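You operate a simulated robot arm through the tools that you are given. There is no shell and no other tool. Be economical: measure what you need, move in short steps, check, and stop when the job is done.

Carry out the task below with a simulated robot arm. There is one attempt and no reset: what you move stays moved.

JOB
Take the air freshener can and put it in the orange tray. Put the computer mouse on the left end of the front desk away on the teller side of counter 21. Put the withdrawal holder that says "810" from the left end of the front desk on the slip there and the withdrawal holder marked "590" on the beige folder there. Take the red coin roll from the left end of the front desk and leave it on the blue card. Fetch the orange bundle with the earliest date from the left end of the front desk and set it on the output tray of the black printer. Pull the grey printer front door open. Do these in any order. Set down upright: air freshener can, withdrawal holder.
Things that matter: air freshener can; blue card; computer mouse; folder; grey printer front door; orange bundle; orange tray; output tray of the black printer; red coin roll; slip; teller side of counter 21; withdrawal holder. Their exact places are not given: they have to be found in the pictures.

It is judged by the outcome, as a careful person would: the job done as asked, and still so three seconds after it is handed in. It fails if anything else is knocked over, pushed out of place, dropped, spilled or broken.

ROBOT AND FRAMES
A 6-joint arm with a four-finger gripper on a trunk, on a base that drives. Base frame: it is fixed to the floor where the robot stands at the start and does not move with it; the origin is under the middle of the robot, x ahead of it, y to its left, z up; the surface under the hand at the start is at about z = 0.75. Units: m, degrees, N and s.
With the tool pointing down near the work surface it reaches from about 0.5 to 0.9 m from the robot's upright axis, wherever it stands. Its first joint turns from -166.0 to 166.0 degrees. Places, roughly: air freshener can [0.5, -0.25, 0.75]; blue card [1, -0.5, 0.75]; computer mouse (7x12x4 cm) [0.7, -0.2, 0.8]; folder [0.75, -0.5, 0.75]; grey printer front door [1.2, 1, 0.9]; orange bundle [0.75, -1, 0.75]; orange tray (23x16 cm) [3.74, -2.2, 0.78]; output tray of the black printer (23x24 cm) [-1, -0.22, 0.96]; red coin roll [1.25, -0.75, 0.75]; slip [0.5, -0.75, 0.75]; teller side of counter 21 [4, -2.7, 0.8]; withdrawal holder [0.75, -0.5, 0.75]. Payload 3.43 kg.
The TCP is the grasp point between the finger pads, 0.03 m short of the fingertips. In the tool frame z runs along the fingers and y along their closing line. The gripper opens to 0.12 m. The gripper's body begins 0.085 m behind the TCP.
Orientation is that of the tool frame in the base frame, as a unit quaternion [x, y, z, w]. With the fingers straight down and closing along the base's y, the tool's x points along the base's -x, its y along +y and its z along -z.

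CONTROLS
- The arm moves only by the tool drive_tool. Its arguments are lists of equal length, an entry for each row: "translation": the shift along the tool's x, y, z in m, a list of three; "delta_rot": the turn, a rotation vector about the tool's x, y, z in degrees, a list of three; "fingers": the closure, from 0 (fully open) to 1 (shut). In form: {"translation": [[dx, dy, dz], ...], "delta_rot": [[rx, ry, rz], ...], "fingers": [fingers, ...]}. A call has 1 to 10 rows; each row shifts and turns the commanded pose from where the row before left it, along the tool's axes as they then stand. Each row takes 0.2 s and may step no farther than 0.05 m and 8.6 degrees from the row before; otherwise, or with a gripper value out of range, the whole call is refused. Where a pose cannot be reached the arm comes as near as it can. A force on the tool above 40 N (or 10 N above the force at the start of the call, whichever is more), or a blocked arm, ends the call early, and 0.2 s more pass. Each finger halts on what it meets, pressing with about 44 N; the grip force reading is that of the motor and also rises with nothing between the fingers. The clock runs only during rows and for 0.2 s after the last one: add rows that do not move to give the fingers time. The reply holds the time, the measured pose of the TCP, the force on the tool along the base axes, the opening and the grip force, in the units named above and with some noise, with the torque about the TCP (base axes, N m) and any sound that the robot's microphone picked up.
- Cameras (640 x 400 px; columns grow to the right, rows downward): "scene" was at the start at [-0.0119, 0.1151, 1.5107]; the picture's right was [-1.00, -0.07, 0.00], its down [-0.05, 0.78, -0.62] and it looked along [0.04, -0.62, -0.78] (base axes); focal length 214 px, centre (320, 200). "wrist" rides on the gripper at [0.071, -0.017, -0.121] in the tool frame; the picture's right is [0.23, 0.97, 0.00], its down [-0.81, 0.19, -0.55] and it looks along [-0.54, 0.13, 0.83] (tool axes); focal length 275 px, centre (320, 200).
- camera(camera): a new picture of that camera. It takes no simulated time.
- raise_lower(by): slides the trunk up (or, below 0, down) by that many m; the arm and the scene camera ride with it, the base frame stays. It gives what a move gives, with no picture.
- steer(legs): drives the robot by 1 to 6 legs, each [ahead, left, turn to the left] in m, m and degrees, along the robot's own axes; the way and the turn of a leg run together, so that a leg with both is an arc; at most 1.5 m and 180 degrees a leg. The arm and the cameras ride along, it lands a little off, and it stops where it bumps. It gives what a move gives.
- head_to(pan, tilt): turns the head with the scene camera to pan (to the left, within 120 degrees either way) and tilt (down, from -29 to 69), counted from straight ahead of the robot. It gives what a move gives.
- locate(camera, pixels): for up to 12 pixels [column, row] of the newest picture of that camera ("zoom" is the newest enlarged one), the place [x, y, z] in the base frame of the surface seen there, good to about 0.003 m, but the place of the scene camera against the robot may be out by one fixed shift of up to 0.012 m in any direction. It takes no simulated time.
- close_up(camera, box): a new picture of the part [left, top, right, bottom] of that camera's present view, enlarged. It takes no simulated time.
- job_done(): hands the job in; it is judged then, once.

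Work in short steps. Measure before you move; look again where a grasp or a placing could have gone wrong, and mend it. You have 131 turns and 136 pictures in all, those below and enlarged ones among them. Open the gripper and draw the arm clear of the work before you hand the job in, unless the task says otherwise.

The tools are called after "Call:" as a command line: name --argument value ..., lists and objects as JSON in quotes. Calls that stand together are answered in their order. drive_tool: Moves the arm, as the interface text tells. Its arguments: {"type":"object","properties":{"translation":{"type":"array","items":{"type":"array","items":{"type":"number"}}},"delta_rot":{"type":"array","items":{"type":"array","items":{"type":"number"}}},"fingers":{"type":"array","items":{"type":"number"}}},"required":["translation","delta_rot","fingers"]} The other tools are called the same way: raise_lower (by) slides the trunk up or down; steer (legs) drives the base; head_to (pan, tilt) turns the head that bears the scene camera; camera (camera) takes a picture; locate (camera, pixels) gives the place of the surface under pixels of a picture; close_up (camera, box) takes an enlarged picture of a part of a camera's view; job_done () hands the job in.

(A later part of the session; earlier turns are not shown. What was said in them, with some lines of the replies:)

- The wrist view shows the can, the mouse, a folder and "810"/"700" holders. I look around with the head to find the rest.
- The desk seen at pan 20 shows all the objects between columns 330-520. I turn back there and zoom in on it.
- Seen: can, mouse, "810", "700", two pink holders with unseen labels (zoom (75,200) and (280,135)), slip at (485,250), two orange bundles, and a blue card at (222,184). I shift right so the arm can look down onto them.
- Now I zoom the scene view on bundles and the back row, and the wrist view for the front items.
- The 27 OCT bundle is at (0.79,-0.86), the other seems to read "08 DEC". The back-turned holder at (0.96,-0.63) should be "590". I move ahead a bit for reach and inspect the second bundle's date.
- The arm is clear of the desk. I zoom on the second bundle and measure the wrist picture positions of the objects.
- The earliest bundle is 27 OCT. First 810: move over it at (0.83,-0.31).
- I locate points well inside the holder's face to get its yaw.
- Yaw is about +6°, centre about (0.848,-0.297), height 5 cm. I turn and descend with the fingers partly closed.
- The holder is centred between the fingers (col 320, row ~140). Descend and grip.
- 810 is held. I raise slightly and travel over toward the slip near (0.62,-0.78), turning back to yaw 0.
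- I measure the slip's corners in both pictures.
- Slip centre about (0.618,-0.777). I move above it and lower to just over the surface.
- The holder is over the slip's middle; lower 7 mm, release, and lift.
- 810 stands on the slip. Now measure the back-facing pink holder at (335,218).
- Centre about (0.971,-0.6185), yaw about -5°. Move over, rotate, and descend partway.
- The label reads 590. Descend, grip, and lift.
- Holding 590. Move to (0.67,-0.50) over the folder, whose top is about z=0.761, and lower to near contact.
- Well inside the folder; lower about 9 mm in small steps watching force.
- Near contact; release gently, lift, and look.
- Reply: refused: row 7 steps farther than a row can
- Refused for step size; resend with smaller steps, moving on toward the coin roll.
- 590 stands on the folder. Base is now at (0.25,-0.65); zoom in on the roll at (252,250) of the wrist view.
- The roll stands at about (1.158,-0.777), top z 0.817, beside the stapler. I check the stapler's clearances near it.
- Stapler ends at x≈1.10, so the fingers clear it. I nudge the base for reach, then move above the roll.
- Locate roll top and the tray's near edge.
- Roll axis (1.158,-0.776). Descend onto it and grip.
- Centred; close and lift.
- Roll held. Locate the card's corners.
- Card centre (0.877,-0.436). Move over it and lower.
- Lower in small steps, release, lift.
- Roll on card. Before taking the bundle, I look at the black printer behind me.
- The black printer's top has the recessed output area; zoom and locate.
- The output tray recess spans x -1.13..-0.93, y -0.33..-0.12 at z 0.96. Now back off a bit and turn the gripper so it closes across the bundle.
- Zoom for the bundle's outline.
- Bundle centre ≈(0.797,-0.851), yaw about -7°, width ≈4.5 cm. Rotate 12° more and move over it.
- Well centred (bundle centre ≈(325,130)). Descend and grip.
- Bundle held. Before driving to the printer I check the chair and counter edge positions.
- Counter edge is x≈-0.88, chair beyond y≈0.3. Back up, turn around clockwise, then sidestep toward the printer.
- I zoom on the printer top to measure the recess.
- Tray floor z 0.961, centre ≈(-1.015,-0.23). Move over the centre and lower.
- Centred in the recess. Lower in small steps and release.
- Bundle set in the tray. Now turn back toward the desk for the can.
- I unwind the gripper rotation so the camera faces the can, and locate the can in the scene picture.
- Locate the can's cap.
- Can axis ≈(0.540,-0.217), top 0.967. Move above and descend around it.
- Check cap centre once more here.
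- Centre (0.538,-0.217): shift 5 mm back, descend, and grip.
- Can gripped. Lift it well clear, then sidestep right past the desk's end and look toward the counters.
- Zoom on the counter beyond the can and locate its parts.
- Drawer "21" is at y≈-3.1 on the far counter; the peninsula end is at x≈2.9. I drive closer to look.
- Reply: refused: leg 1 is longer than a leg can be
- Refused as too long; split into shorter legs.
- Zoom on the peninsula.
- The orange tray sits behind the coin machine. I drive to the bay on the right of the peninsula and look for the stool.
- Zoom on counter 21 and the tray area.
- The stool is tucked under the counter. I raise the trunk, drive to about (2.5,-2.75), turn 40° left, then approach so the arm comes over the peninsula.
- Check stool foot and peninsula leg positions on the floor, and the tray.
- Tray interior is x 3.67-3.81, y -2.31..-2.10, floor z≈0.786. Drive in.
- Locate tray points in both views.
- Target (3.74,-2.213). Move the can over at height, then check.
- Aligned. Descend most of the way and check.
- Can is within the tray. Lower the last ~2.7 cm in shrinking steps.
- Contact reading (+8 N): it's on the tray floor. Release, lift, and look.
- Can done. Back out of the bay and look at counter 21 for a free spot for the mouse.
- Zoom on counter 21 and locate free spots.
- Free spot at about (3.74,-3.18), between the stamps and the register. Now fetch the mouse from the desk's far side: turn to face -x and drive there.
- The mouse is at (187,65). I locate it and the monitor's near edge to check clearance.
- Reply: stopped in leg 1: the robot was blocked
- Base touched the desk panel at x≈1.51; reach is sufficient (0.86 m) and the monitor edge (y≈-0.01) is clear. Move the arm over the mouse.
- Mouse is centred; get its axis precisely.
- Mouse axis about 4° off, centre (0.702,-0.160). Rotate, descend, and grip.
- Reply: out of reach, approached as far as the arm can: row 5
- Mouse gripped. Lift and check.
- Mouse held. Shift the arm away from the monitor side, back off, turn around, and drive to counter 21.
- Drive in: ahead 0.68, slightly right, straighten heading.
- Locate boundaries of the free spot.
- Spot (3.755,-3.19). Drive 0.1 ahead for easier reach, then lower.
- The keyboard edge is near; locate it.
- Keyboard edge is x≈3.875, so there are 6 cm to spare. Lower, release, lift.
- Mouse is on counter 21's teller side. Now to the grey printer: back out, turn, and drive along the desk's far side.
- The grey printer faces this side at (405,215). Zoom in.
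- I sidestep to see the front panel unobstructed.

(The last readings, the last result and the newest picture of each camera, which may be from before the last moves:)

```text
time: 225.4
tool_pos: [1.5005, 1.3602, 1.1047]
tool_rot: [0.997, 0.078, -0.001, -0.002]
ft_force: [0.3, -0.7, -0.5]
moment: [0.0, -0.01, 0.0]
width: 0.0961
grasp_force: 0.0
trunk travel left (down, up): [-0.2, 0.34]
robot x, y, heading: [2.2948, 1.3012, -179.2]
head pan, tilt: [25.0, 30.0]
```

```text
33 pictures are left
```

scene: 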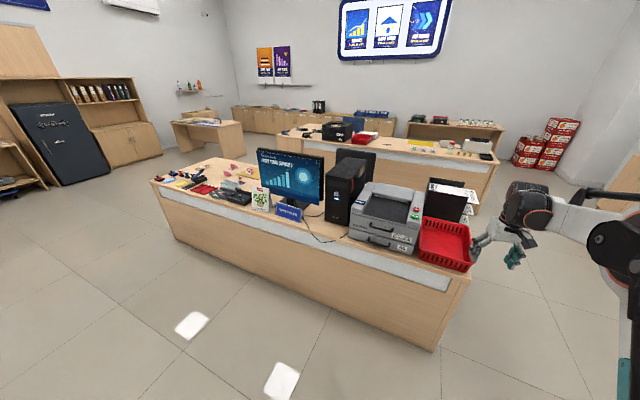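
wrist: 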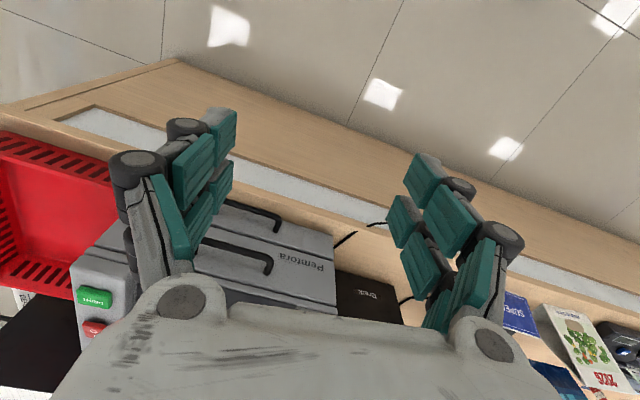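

Call:
close_up --camera "scene" --box '[335, 175, 455, 250]'

Call:
locate --camera "zoom" --pixels '[[110, 248], [108, 230], [285, 260], [190, 228], [270, 247], [230, 242], [228, 225], [420, 255], [300, 280], [80, 225], [390, 330], [200, 310]]'

```text
5.33 times, centred on (395, 212) of scene
```

zoom: 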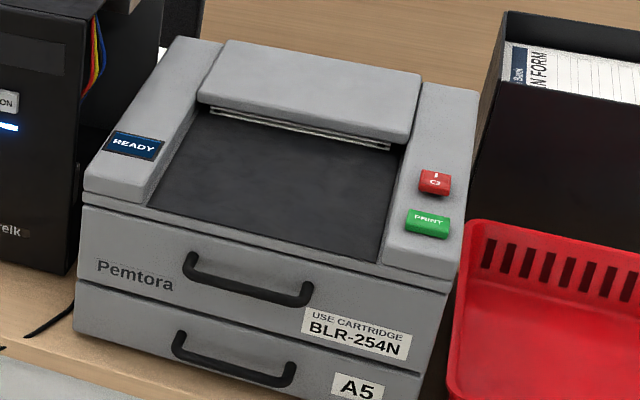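

```text
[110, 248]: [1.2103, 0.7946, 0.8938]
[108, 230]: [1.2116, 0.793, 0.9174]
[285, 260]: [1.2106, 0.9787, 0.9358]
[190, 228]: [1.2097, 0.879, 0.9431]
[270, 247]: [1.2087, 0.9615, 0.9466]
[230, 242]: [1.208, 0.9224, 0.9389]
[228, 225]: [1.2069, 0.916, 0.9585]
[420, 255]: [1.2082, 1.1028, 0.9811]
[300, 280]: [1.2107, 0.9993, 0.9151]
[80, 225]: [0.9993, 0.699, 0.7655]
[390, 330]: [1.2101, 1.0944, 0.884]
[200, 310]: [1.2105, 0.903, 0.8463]
```

The upper panel (z≈0.87-0.955, face x≈1.21) has a bail handle. I locate the bar and posts exactly.

Call:
close_up --camera "scene" --box '[345, 210, 415, 254]'

Call:
locate --camera "zoom" --pixels '[[240, 118], [250, 148], [330, 170], [400, 185], [440, 190], [300, 160], [228, 137], [425, 200]]'

```text
9.09 times, centred on (380, 232) of scene
```

zoom: 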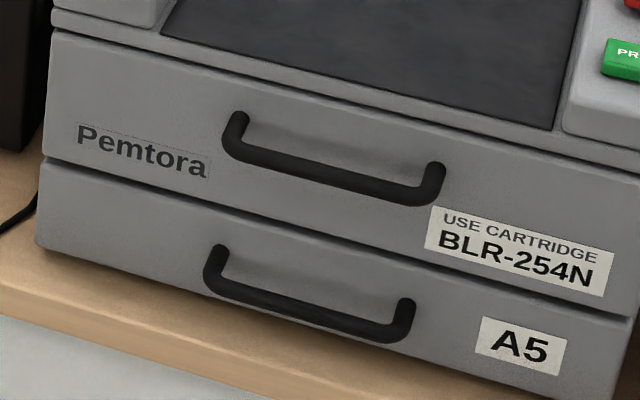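

```text
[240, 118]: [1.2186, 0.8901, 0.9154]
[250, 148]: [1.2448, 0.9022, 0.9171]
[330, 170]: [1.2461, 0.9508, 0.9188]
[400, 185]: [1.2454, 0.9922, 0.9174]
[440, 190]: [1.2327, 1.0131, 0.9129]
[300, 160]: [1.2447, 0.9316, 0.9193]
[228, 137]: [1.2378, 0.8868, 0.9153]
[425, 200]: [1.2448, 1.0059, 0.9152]
```

Bar: y 0.89-1.01, axis about (1.24, z 0.915), door face x 1.21, gap ~2.3 cm. Plan: grip the bar from above with fingers closing along x and swing the tool rigidly with the door about its bottom hinge. Position the base and turn the gripper.

Call:
steer --legs '[[0.18, 0.4, -0.8]]'

Call:
drive_tool --translation '[[0, 0, 0], [0, 0, 0], [0, 0, 0], [0, 0, 0], [0, 0, 0], [0, 0, 0], [0, 0, 0], [0, 0, 0], [0, 0, 0], [0, 0, 0]]' --delta_rot '[[0, 0, -8.2], [0, 0, -8.2], [0, 0, -8.2], [0, 0, -8.2], [0, 0, -8.2], [0, 0, -8.2], [0, 0, -8.2], [0, 0, -8.2], [0, 0, -8.2], [0, 0, -8.2]]' --fingers '[0.5, 0.5, 0.5, 0.5, 0.5, 0.5, 0.5, 0.5, 0.5, 0.5]'

Call:
camera --camera "wrist"

```text
time: 228.1
tool_pos: [1.3216, 0.9593, 1.1049]
tool_rot: [0.997, 0.073, -0.001, -0.002]
ft_force: [-0.3, -0.2, 0.1]
moment: [0.0, -0.01, 0.03]
width: 0.0964
grasp_force: 0.0
trunk travel left (down, up): [-0.2, 0.34]
robot x, y, heading: [2.1132, 0.8971, -179.7]
head pan, tilt: [25.0, 30.0]
```

```text
time: 230.3
tool_pos: [1.3196, 0.9604, 1.1044]
tool_rot: [0.704, 0.71, -0.001, -0.001]
ft_force: [-0.1, -0.2, 1.0]
moment: [0.0, 0.03, 0.01]
width: 0.0602
grasp_force: 0.1
trunk travel left (down, up): [-0.2, 0.34]
robot x, y, heading: [2.1142, 0.8945, -179.8]
head pan, tilt: [25.0, 30.0]
```

```text
30 pictures are left
```

wrist: 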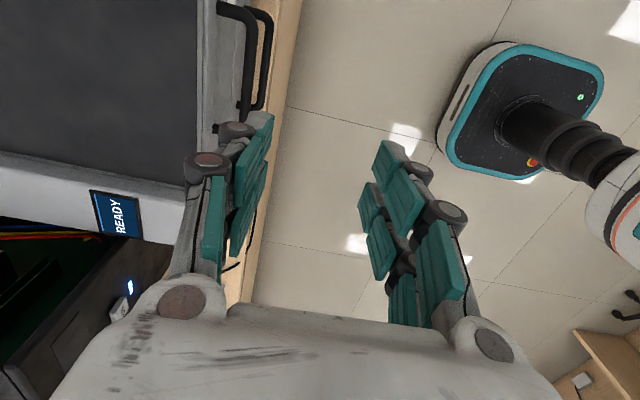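

Tool now closes along x. Locate the upper handle bar with the wrist camera.

Call:
close_up --camera "wrist" --box '[190, 0, 290, 62]'

Call:
locate --camera "wrist" --pixels '[[248, 30], [248, 60], [246, 85], [250, 10], [244, 100], [225, 8], [210, 60], [230, 60], [267, 60]]'

```text
6.40 times, centred on (240, 31) of wrist
```

zoom: 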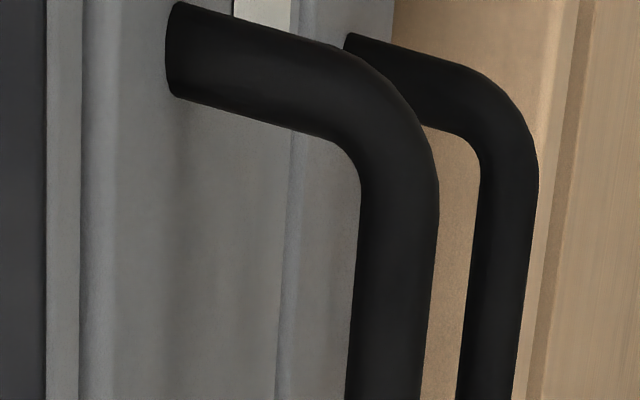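

```text
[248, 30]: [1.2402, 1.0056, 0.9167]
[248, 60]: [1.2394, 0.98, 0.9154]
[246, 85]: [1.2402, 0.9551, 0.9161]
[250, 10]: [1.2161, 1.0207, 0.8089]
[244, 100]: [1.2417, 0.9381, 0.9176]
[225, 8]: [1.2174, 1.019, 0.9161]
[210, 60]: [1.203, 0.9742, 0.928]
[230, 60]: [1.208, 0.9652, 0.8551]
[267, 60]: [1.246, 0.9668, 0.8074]
```

Bar axis ≈(1.240, z 0.910), mid y 0.952. Narrow the fingers to ~2.5 cm and come above the bar.

Call:
drive_tool --translation '[[-0.0042, -0.0393, 0], [-0.0042, -0.0393, 0], [0, 0, 0.05], [0, 0, 0.045], [0, 0, 0.045], [0, 0, 0]]' --delta_rot '[[0, 0, 0], [0, 0, 0], [0, 0, 0], [0, 0, 0], [0, 0, 0], [0, 0, 0]]' --fingers '[0.785, 0.785, 0.785, 0.785, 0.785, 0.785]'

Call:
camera --camera "wrist"

Call:
close_up --camera "scene" --box '[260, 190, 420, 290]'

```text
time: 231.7
tool_pos: [1.2417, 0.9507, 0.9648]
tool_rot: [0.705, 0.709, 0.0, -0.002]
ft_force: [-0.5, -0.1, 0.0]
moment: [-0.03, -0.01, -0.04]
width: 0.0259
grasp_force: 0.0
trunk travel left (down, up): [-0.2, 0.34]
robot x, y, heading: [2.1187, 0.8965, -180.1]
head pan, tilt: [25.0, 30.0]
```

```text
28 pictures are left
```

wrist: 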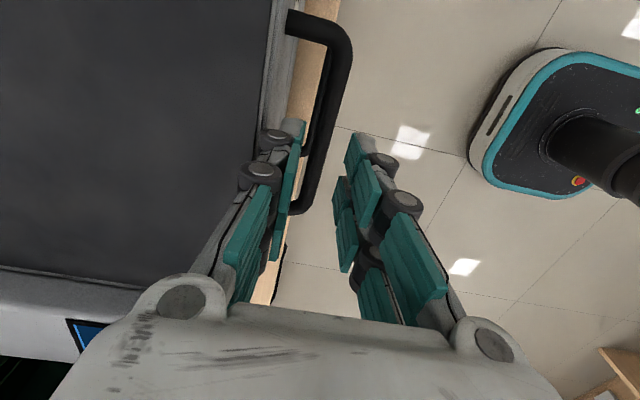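

```text
4.00 times, centred on (340, 240) of scene
```

zoom: 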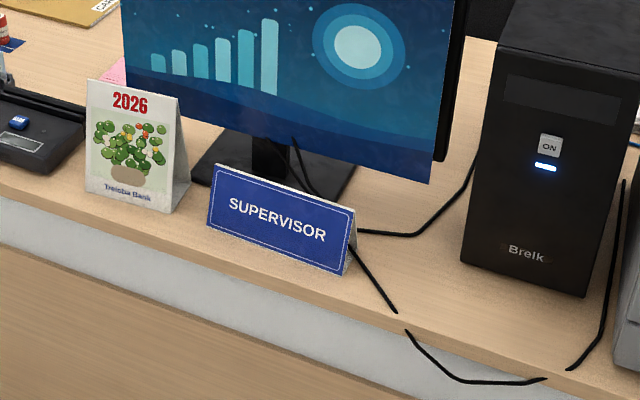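

The bar lies between the fingers (col ~325 at row 120). Lower onto it.

Call:
drive_tool --translation '[[0, 0, 0.015], [0, 0, 0.015], [0, 0, 0.015], [0, 0, 0]]' --delta_rot '[[0, 0, 0], [0, 0, 0], [0, 0, 0], [0, 0, 0]]' --fingers '[0.785, 0.785, 0.785, 0.785]'

Call:
camera --camera "wrist"

```text
time: 232.7
tool_pos: [1.243, 0.9506, 0.9192]
tool_rot: [0.705, 0.709, 0.0, -0.001]
ft_force: [0.0, -0.2, -0.5]
moment: [-0.02, 0.01, 0.03]
width: 0.0259
grasp_force: 0.2
trunk travel left (down, up): [-0.2, 0.34]
robot x, y, heading: [2.1133, 0.8952, -179.7]
head pan, tilt: [25.0, 30.0]
```

```text
26 pictures are left
```

wrist: 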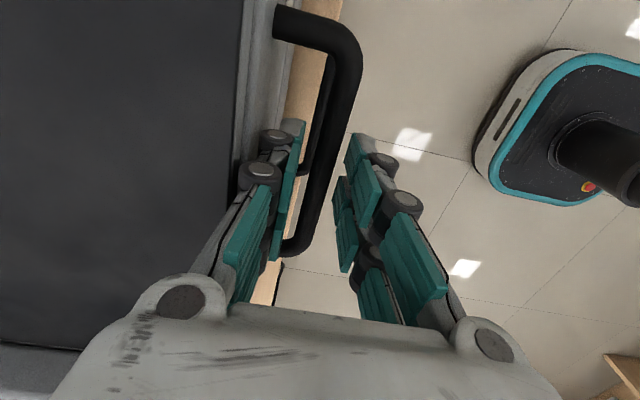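

No contact; the bar is between the pads. Close the grip on it.

Call:
drive_tool --translation '[[0, 0, 0], [0, 0, 0], [0, 0, 0]]' --delta_rot '[[0, 0, 0], [0, 0, 0], [0, 0, 0]]' --fingers '[0.9, 0.97, 0.97]'

```text
time: 233.5
tool_pos: [1.2414, 0.95, 0.9194]
tool_rot: [0.704, 0.71, 0.0, -0.002]
ft_force: [-4.6, 1.0, -1.8]
moment: [0.04, 0.06, 0.33]
width: 0.0109
grasp_force: 44.1
trunk travel left (down, up): [-0.2, 0.34]
robot x, y, heading: [2.1168, 0.895, -179.8]
head pan, tilt: [25.0, 30.0]
```

Gripped (1.1 cm bar). Swing the first 12° about the presumed hinge (1.21, z 0.865) and read the force.

Call:
drive_tool --translation '[[0, 0.0028, 0.0018], [0, 0.0028, 0.0018], [0, 0.0028, 0.0018], [0, 0.0028, 0.0018]]' --delta_rot '[[3, 0, 0], [3, 0, 0], [3, 0, 0], [3, 0, 0]]' --fingers '[0.97, 0.97, 0.97, 0.97]'

Call:
camera --camera "wrist"

```text
time: 234.5
tool_pos: [1.253, 0.9503, 0.913]
tool_rot: [0.701, 0.706, -0.074, -0.075]
ft_force: [5.6, 0.6, 2.8]
moment: [0.33, -0.15, 0.27]
width: 0.0109
grasp_force: 44.3
trunk travel left (down, up): [-0.2, 0.34]
robot x, y, heading: [2.116, 0.8986, -179.6]
head pan, tilt: [25.0, 30.0]
```

```text
25 pictures are left
```

wrist: 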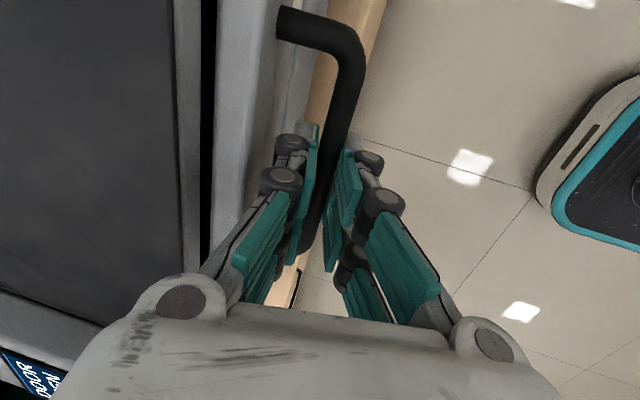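

A dark gap opened at the door's top (col ~207), forces low: the bottom hinge is confirmed. Continue swinging.

Call:
drive_tool --translation '[[0, 0.0046, 0.003], [0, 0.0046, 0.003], [0, 0.0046, 0.003], [0, 0.0046, 0.003], [0, 0.0046, 0.003], [0, 0.0046, 0.003]]' --delta_rot '[[5, 0, 0], [5, 0, 0], [5, 0, 0], [5, 0, 0], [5, 0, 0], [5, 0, 0]]' --fingers '[0.97, 0.97, 0.97, 0.97, 0.97, 0.97]'

```text
time: 235.9
tool_pos: [1.2726, 0.9506, 0.8879]
tool_rot: [0.657, 0.662, -0.256, -0.256]
ft_force: [31.1, -5.8, 18.2]
moment: [0.11, -0.05, 0.45]
width: 0.011
grasp_force: 44.3
trunk travel left (down, up): [-0.2, 0.34]
robot x, y, heading: [2.1124, 0.8978, -179.9]
head pan, tilt: [25.0, 30.0]
```

Force builds along the fingers (outward), so my radius is slightly short. Back off 4 mm along the tool and look.

Call:
drive_tool --translation '[[0, 0, -0.002], [0, 0.001, -0.002]]' --delta_rot '[[0, 0, 0], [0, 0, 0]]' --fingers '[0.97, 0.97]'

Call:
camera --camera "wrist"

Call:
head_to --pan 0 --tilt 40

Call:
camera --camera "scene"

```text
time: 236.5
tool_pos: [1.2724, 0.951, 0.8886]
tool_rot: [0.657, 0.662, -0.256, -0.255]
ft_force: [3.5, -6.0, 4.6]
moment: [0.26, 0.14, 0.13]
width: 0.0105
grasp_force: 44.5
trunk travel left (down, up): [-0.2, 0.34]
robot x, y, heading: [2.1145, 0.8924, -180.0]
head pan, tilt: [25.0, 30.0]
```

```text
24 pictures are left
```

wrist: 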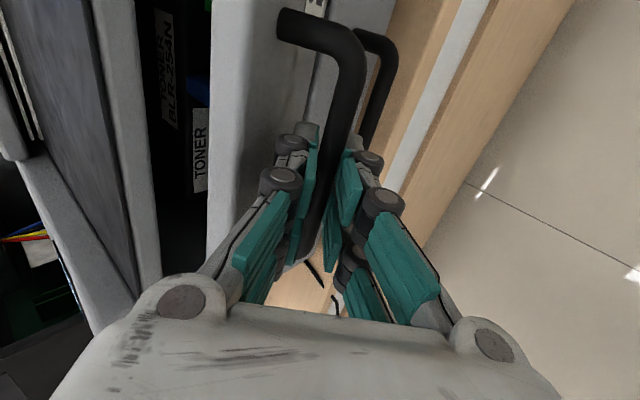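

```text
time: 237.4
tool_pos: [1.2735, 0.9511, 0.8863]
tool_rot: [0.657, 0.662, -0.254, -0.255]
ft_force: [-1.2, -8.4, 0.1]
moment: [0.2, 0.18, 0.28]
width: 0.0105
grasp_force: 44.2
trunk travel left (down, up): [-0.2, 0.34]
robot x, y, heading: [2.1147, 0.8939, -179.9]
head pan, tilt: [0.0, 40.0]
```

```text
23 pictures are left
```

scene: 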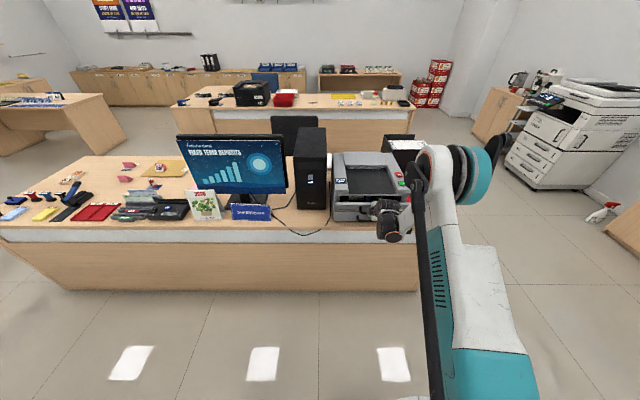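

The door is open ~42° (toner label visible) with low force. Continue another ~28° with the corrected arc.

Call:
drive_tool --translation '[[0, 0.0046, 0.0022], [0, 0.0046, 0.0022], [0, 0.0046, 0.0022]]' --delta_rot '[[5, 0, 0], [5, 0, 0], [5, 0, 0]]' --fingers '[0.97, 0.97, 0.97]'

Call:
drive_tool --translation '[[0, 0.0046, 0.002], [0, 0.0046, 0.002], [0, 0.0046, 0.002]]' --delta_rot '[[5, 0, 0], [5, 0, 0], [5, 0, 0]]' --fingers '[0.97, 0.97, 0.97]'

Call:
camera --camera "wrist"

Call:
close_up --camera "scene" --box '[310, 140, 450, 228]'

```text
time: 238.2
tool_pos: [1.2809, 0.9503, 0.874]
tool_rot: [0.618, 0.623, -0.339, -0.339]
ft_force: [21.2, -9.7, 5.7]
moment: [0.36, -0.13, 0.2]
width: 0.0106
grasp_force: 44.0
trunk travel left (down, up): [-0.2, 0.34]
robot x, y, heading: [2.1157, 0.8967, -180.0]
head pan, tilt: [0.0, 40.0]
```

```text
time: 239.0
tool_pos: [1.2725, 0.9529, 0.8636]
tool_rot: [0.575, 0.58, -0.408, -0.407]
ft_force: [18.1, -2.5, 3.3]
moment: [0.56, -0.04, 0.12]
width: 0.0106
grasp_force: 41.3
out of reach, approached as far as the arm can: row 3
trunk travel left (down, up): [-0.2, 0.34]
robot x, y, heading: [2.1121, 0.8959, -179.7]
head pan, tilt: [0.0, 40.0]
stopped in row 3: the force on the tool passed its limit at 57 N (the readings are from after the stop); the commanded pose is now the measured one
```

```text
22 pictures are left
```

wrist: 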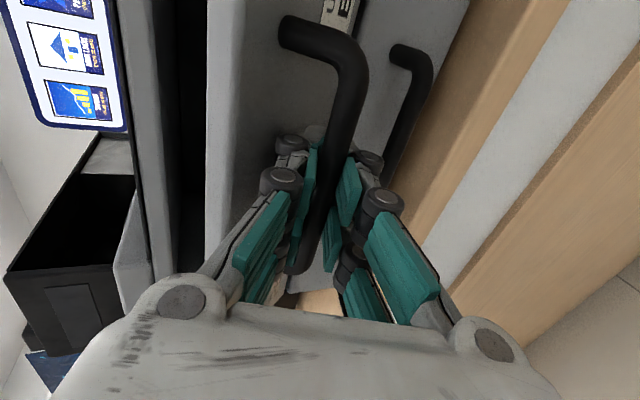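

```text
4.55 times, centred on (380, 184) of scene
```

zoom: 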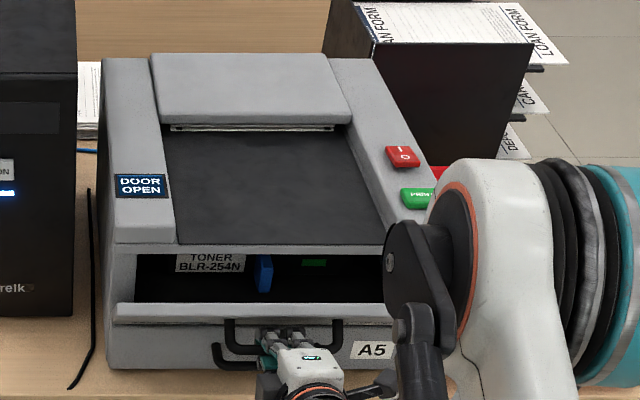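

The printer display now says "DOOR OPEN"; the arm is near its limit. Release the bar and back out along the fingers.

Call:
drive_tool --translation '[[0, 0, 0], [0, 0, 0], [0, 0, -0.02], [0, 0, -0.02], [0, 0, -0.02]]' --delta_rot '[[0, 0, 0], [0, 0, 0], [0, 0, 0], [0, 0, 0], [0, 0, 0]]' --fingers '[0.82, 0.78, 0.78, 0.78, 0.78]'

Call:
camera --camera "wrist"

```text
time: 240.2
tool_pos: [1.2811, 0.9592, 0.8969]
tool_rot: [0.576, 0.58, -0.408, -0.406]
ft_force: [-1.2, 0.0, -0.1]
moment: [-0.05, 0.01, -0.01]
width: 0.0268
grasp_force: 0.3
out of reach, approached as far as the arm can: row 3, 4, 5
trunk travel left (down, up): [-0.2, 0.34]
robot x, y, heading: [2.117, 0.8925, -180.1]
head pan, tilt: [0.0, 40.0]
```

```text
20 pictures are left
```

wrist: 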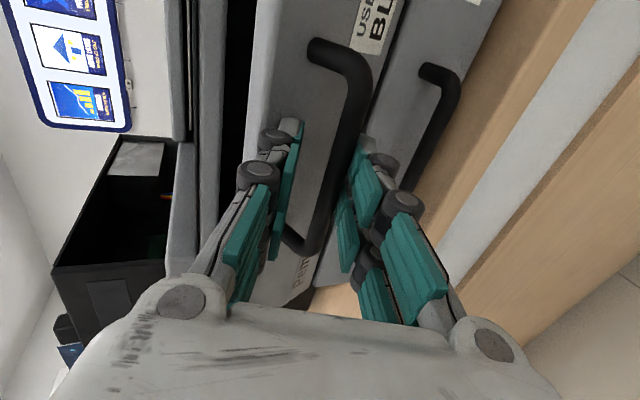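

Arm is at its limit; check the scene to see where the fingers and bar are.

Call:
close_up --camera "scene" --box '[320, 150, 440, 225]'

Call:
locate --camera "wrist" --pixels '[[355, 100], [335, 170], [320, 220], [270, 60], [250, 90], [385, 30], [330, 110]]'

```text
5.33 times, centred on (380, 188) of scene
```

zoom: 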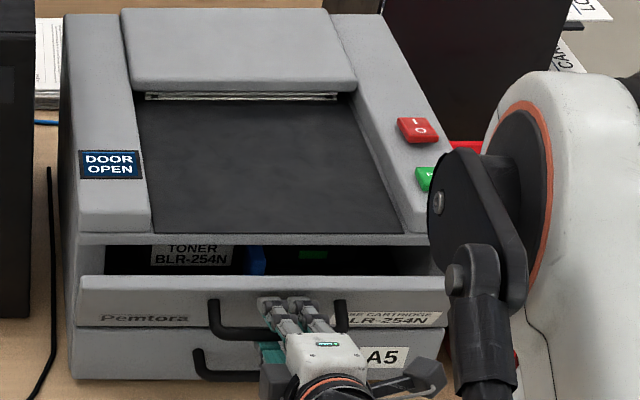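

```text
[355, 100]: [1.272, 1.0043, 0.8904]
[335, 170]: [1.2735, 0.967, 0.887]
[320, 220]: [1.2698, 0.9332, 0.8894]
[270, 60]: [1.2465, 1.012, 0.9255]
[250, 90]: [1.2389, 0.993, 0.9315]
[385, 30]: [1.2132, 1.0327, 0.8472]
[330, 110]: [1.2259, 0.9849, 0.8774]
```

The door sagged back to ~42° as the arm slid. I free the fingers by driving back, then restore the tool to vertical so I can push the door further down from above.

Call:
steer --legs '[[-0.06, 0, 0]]'

Call:
drive_tool --translation '[[0, 0, -0.02], [0, 0, -0.03], [0, 0, -0.02], [0, 0, -0.02], [0, 0, -0.02], [0, 0, -0.02], [0, 0, 0], [0, 0, 0], [0, 0, 0]]' --delta_rot '[[-3, 0, 0], [-8.4, 0, 0], [-8.4, 0, 0], [-8.4, 0, 0], [-8.4, 0, 0], [-8.4, 0, 0], [-8.4, 0, 0], [-8.4, 0, 0], [-8.4, 0, 0]]' --fingers '[0.78, 0.9, 1, 1, 1, 1, 1, 1, 1]'

Call:
camera --camera "wrist"

Call:
close_up --camera "scene" --box '[310, 140, 430, 215]'

```text
time: 241.2
tool_pos: [1.3411, 0.9595, 0.8992]
tool_rot: [0.576, 0.58, -0.408, -0.407]
ft_force: [1.0, 0.9, 0.0]
moment: [0.0, -0.02, 0.01]
width: 0.0266
grasp_force: 0.1
trunk travel left (down, up): [-0.2, 0.34]
robot x, y, heading: [2.1724, 0.8934, -179.8]
head pan, tilt: [0.0, 40.0]
```

```text
time: 243.2
tool_pos: [1.4372, 0.9602, 0.9736]
tool_rot: [0.705, 0.709, 0.001, -0.001]
ft_force: [-0.5, 0.3, -0.1]
moment: [0.0, 0.03, 0.02]
width: 0.0002
grasp_force: 33.8
out of reach, approached as far as the arm can: row 1
trunk travel left (down, up): [-0.2, 0.34]
robot x, y, heading: [2.1769, 0.8937, -179.6]
head pan, tilt: [0.0, 40.0]
```

```text
18 pictures are left
```

wrist: 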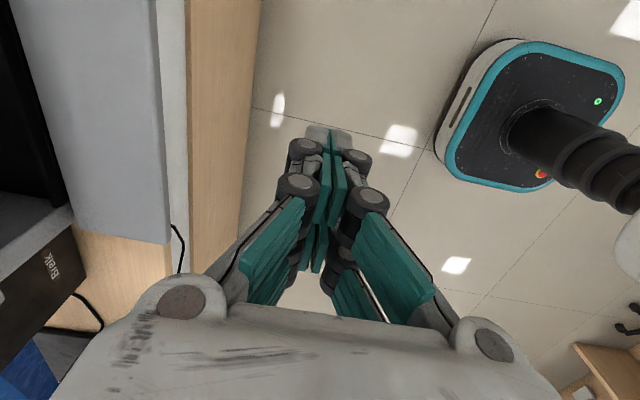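

```text
5.33 times, centred on (370, 178) of scene
```

zoom: 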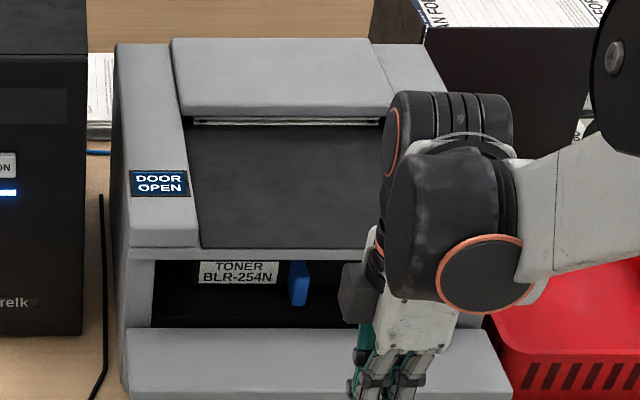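

The door now appears lying open. Measure its angle.

Call:
locate --camera "zoom" --pixels '[[250, 335], [250, 370], [250, 390], [150, 380], [250, 320], [230, 300]]'

Call:
locate --camera "wrist" --pixels '[[70, 100], [110, 100], [150, 100], [165, 100], [175, 100], [120, 200]]'

```text
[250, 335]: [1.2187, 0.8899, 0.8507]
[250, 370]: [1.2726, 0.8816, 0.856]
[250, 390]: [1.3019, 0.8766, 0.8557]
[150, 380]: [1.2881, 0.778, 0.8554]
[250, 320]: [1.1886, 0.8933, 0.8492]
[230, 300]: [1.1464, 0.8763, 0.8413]
```

```text
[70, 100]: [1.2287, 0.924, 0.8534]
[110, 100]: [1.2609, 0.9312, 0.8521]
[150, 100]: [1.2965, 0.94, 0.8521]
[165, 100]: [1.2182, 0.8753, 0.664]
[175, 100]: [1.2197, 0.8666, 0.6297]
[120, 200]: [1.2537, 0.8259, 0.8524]
```

The door lies horizontal at z≈0.853, fully open. Raise the arm, back away, and make a last check of the desk.

Call:
drive_tool --translation '[[0, 0, -0.05], [0, 0, -0.05], [0, 0, -0.05]]' --delta_rot '[[0, 0, 0], [0, 0, 0], [0, 0, 0]]' --fingers '[0.5, 0.3, 0.3]'

Call:
steer --legs '[[-0.3, 0, 0], [0, 0.9, 0]]'

Call:
head_to --pan -10 --tilt 30

Call:
camera --camera "scene"

```text
time: 244.0
tool_pos: [1.4386, 0.9592, 1.123]
tool_rot: [0.704, 0.71, -0.001, -0.001]
ft_force: [-0.1, 0.4, -0.4]
moment: [0.02, 0.02, -0.02]
width: 0.0843
grasp_force: 0.2
trunk travel left (down, up): [-0.2, 0.34]
robot x, y, heading: [2.1771, 0.897, -179.8]
head pan, tilt: [0.0, 40.0]
```

```text
time: 250.3
tool_pos: [1.7388, 0.062, 1.1233]
tool_rot: [0.703, 0.711, 0.0, -0.001]
ft_force: [1.3, -0.2, -0.8]
moment: [-0.01, 0.02, -0.01]
width: 0.0843
grasp_force: 0.1
trunk travel left (down, up): [-0.2, 0.34]
robot x, y, heading: [2.4764, -0.0007, -179.9]
head pan, tilt: [0.0, 40.0]
```

```text
time: 251.0
tool_pos: [1.7385, 0.0626, 1.1237]
tool_rot: [0.704, 0.711, 0.0, -0.001]
ft_force: [0.7, -0.6, 0.4]
moment: [-0.01, 0.02, 0.0]
width: 0.0841
grasp_force: 0.1
trunk travel left (down, up): [-0.2, 0.34]
robot x, y, heading: [2.475, 0.0004, -179.8]
head pan, tilt: [-10.0, 30.0]
```

```text
16 pictures are left
```

scene: 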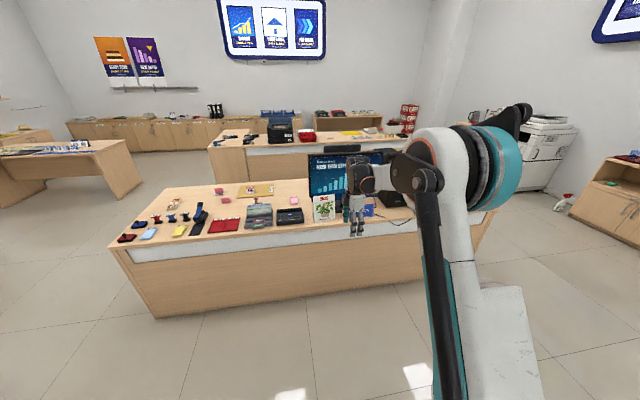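

Call:
close_up --camera "scene" --box '[110, 160, 310, 285]'

Call:
head_to --pan -40 --tilt 25

Call:
camera --camera "scene"

```text
3.20 times, centred on (210, 222) of scene
```

zoom: 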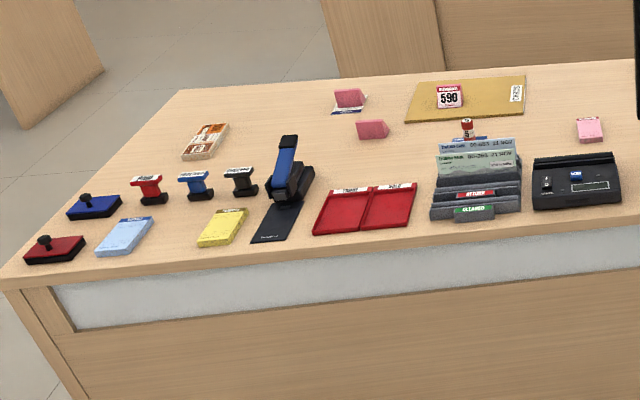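

```text
time: 252.0
tool_pos: [1.7395, 0.063, 1.123]
tool_rot: [0.703, 0.711, 0.0, -0.001]
ft_force: [-0.3, 1.1, 0.2]
moment: [0.01, -0.01, 0.01]
width: 0.0841
grasp_force: 0.1
trunk travel left (down, up): [-0.2, 0.34]
robot x, y, heading: [2.4771, 0.0004, -179.8]
head pan, tilt: [-40.0, 25.0]
```

```text
14 pictures are left
```

scene: 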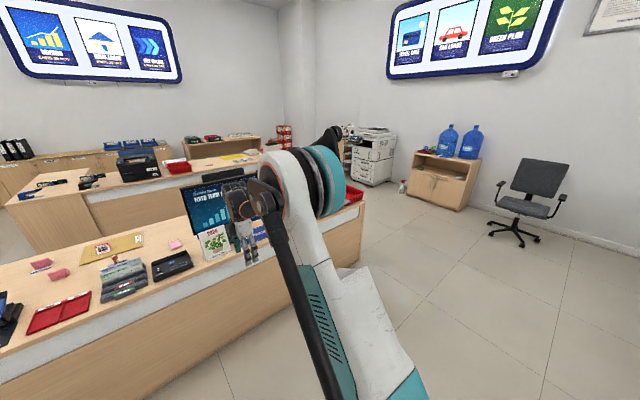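

Everything on the desk stands as placed: 810 on the slip, 590 on the folder, and the roll on the card. The arm is clear and the gripper open, so I hand in.

Call:
job_done

```text
The job is handed in.
```

All seven tasks are done and handed in:
- **Air freshener can:** standing upright in the orange tray.
- **Computer mouse:** on the teller side of counter 21.
- **Withdrawal holders:** 810 stands on the slip and 590 on the beige folder.
- **Red coin roll:** standing on the blue card.
- **Orange bundle:** the 27 OCT one (the other reads 09 DEC) is on the black printer's output tray.
- **Grey printer front door:** pulled fully open.

The base touched the front desk's panel once while I was fetching the mouse. A later picture of the desk showed nothing knocked over or moved.
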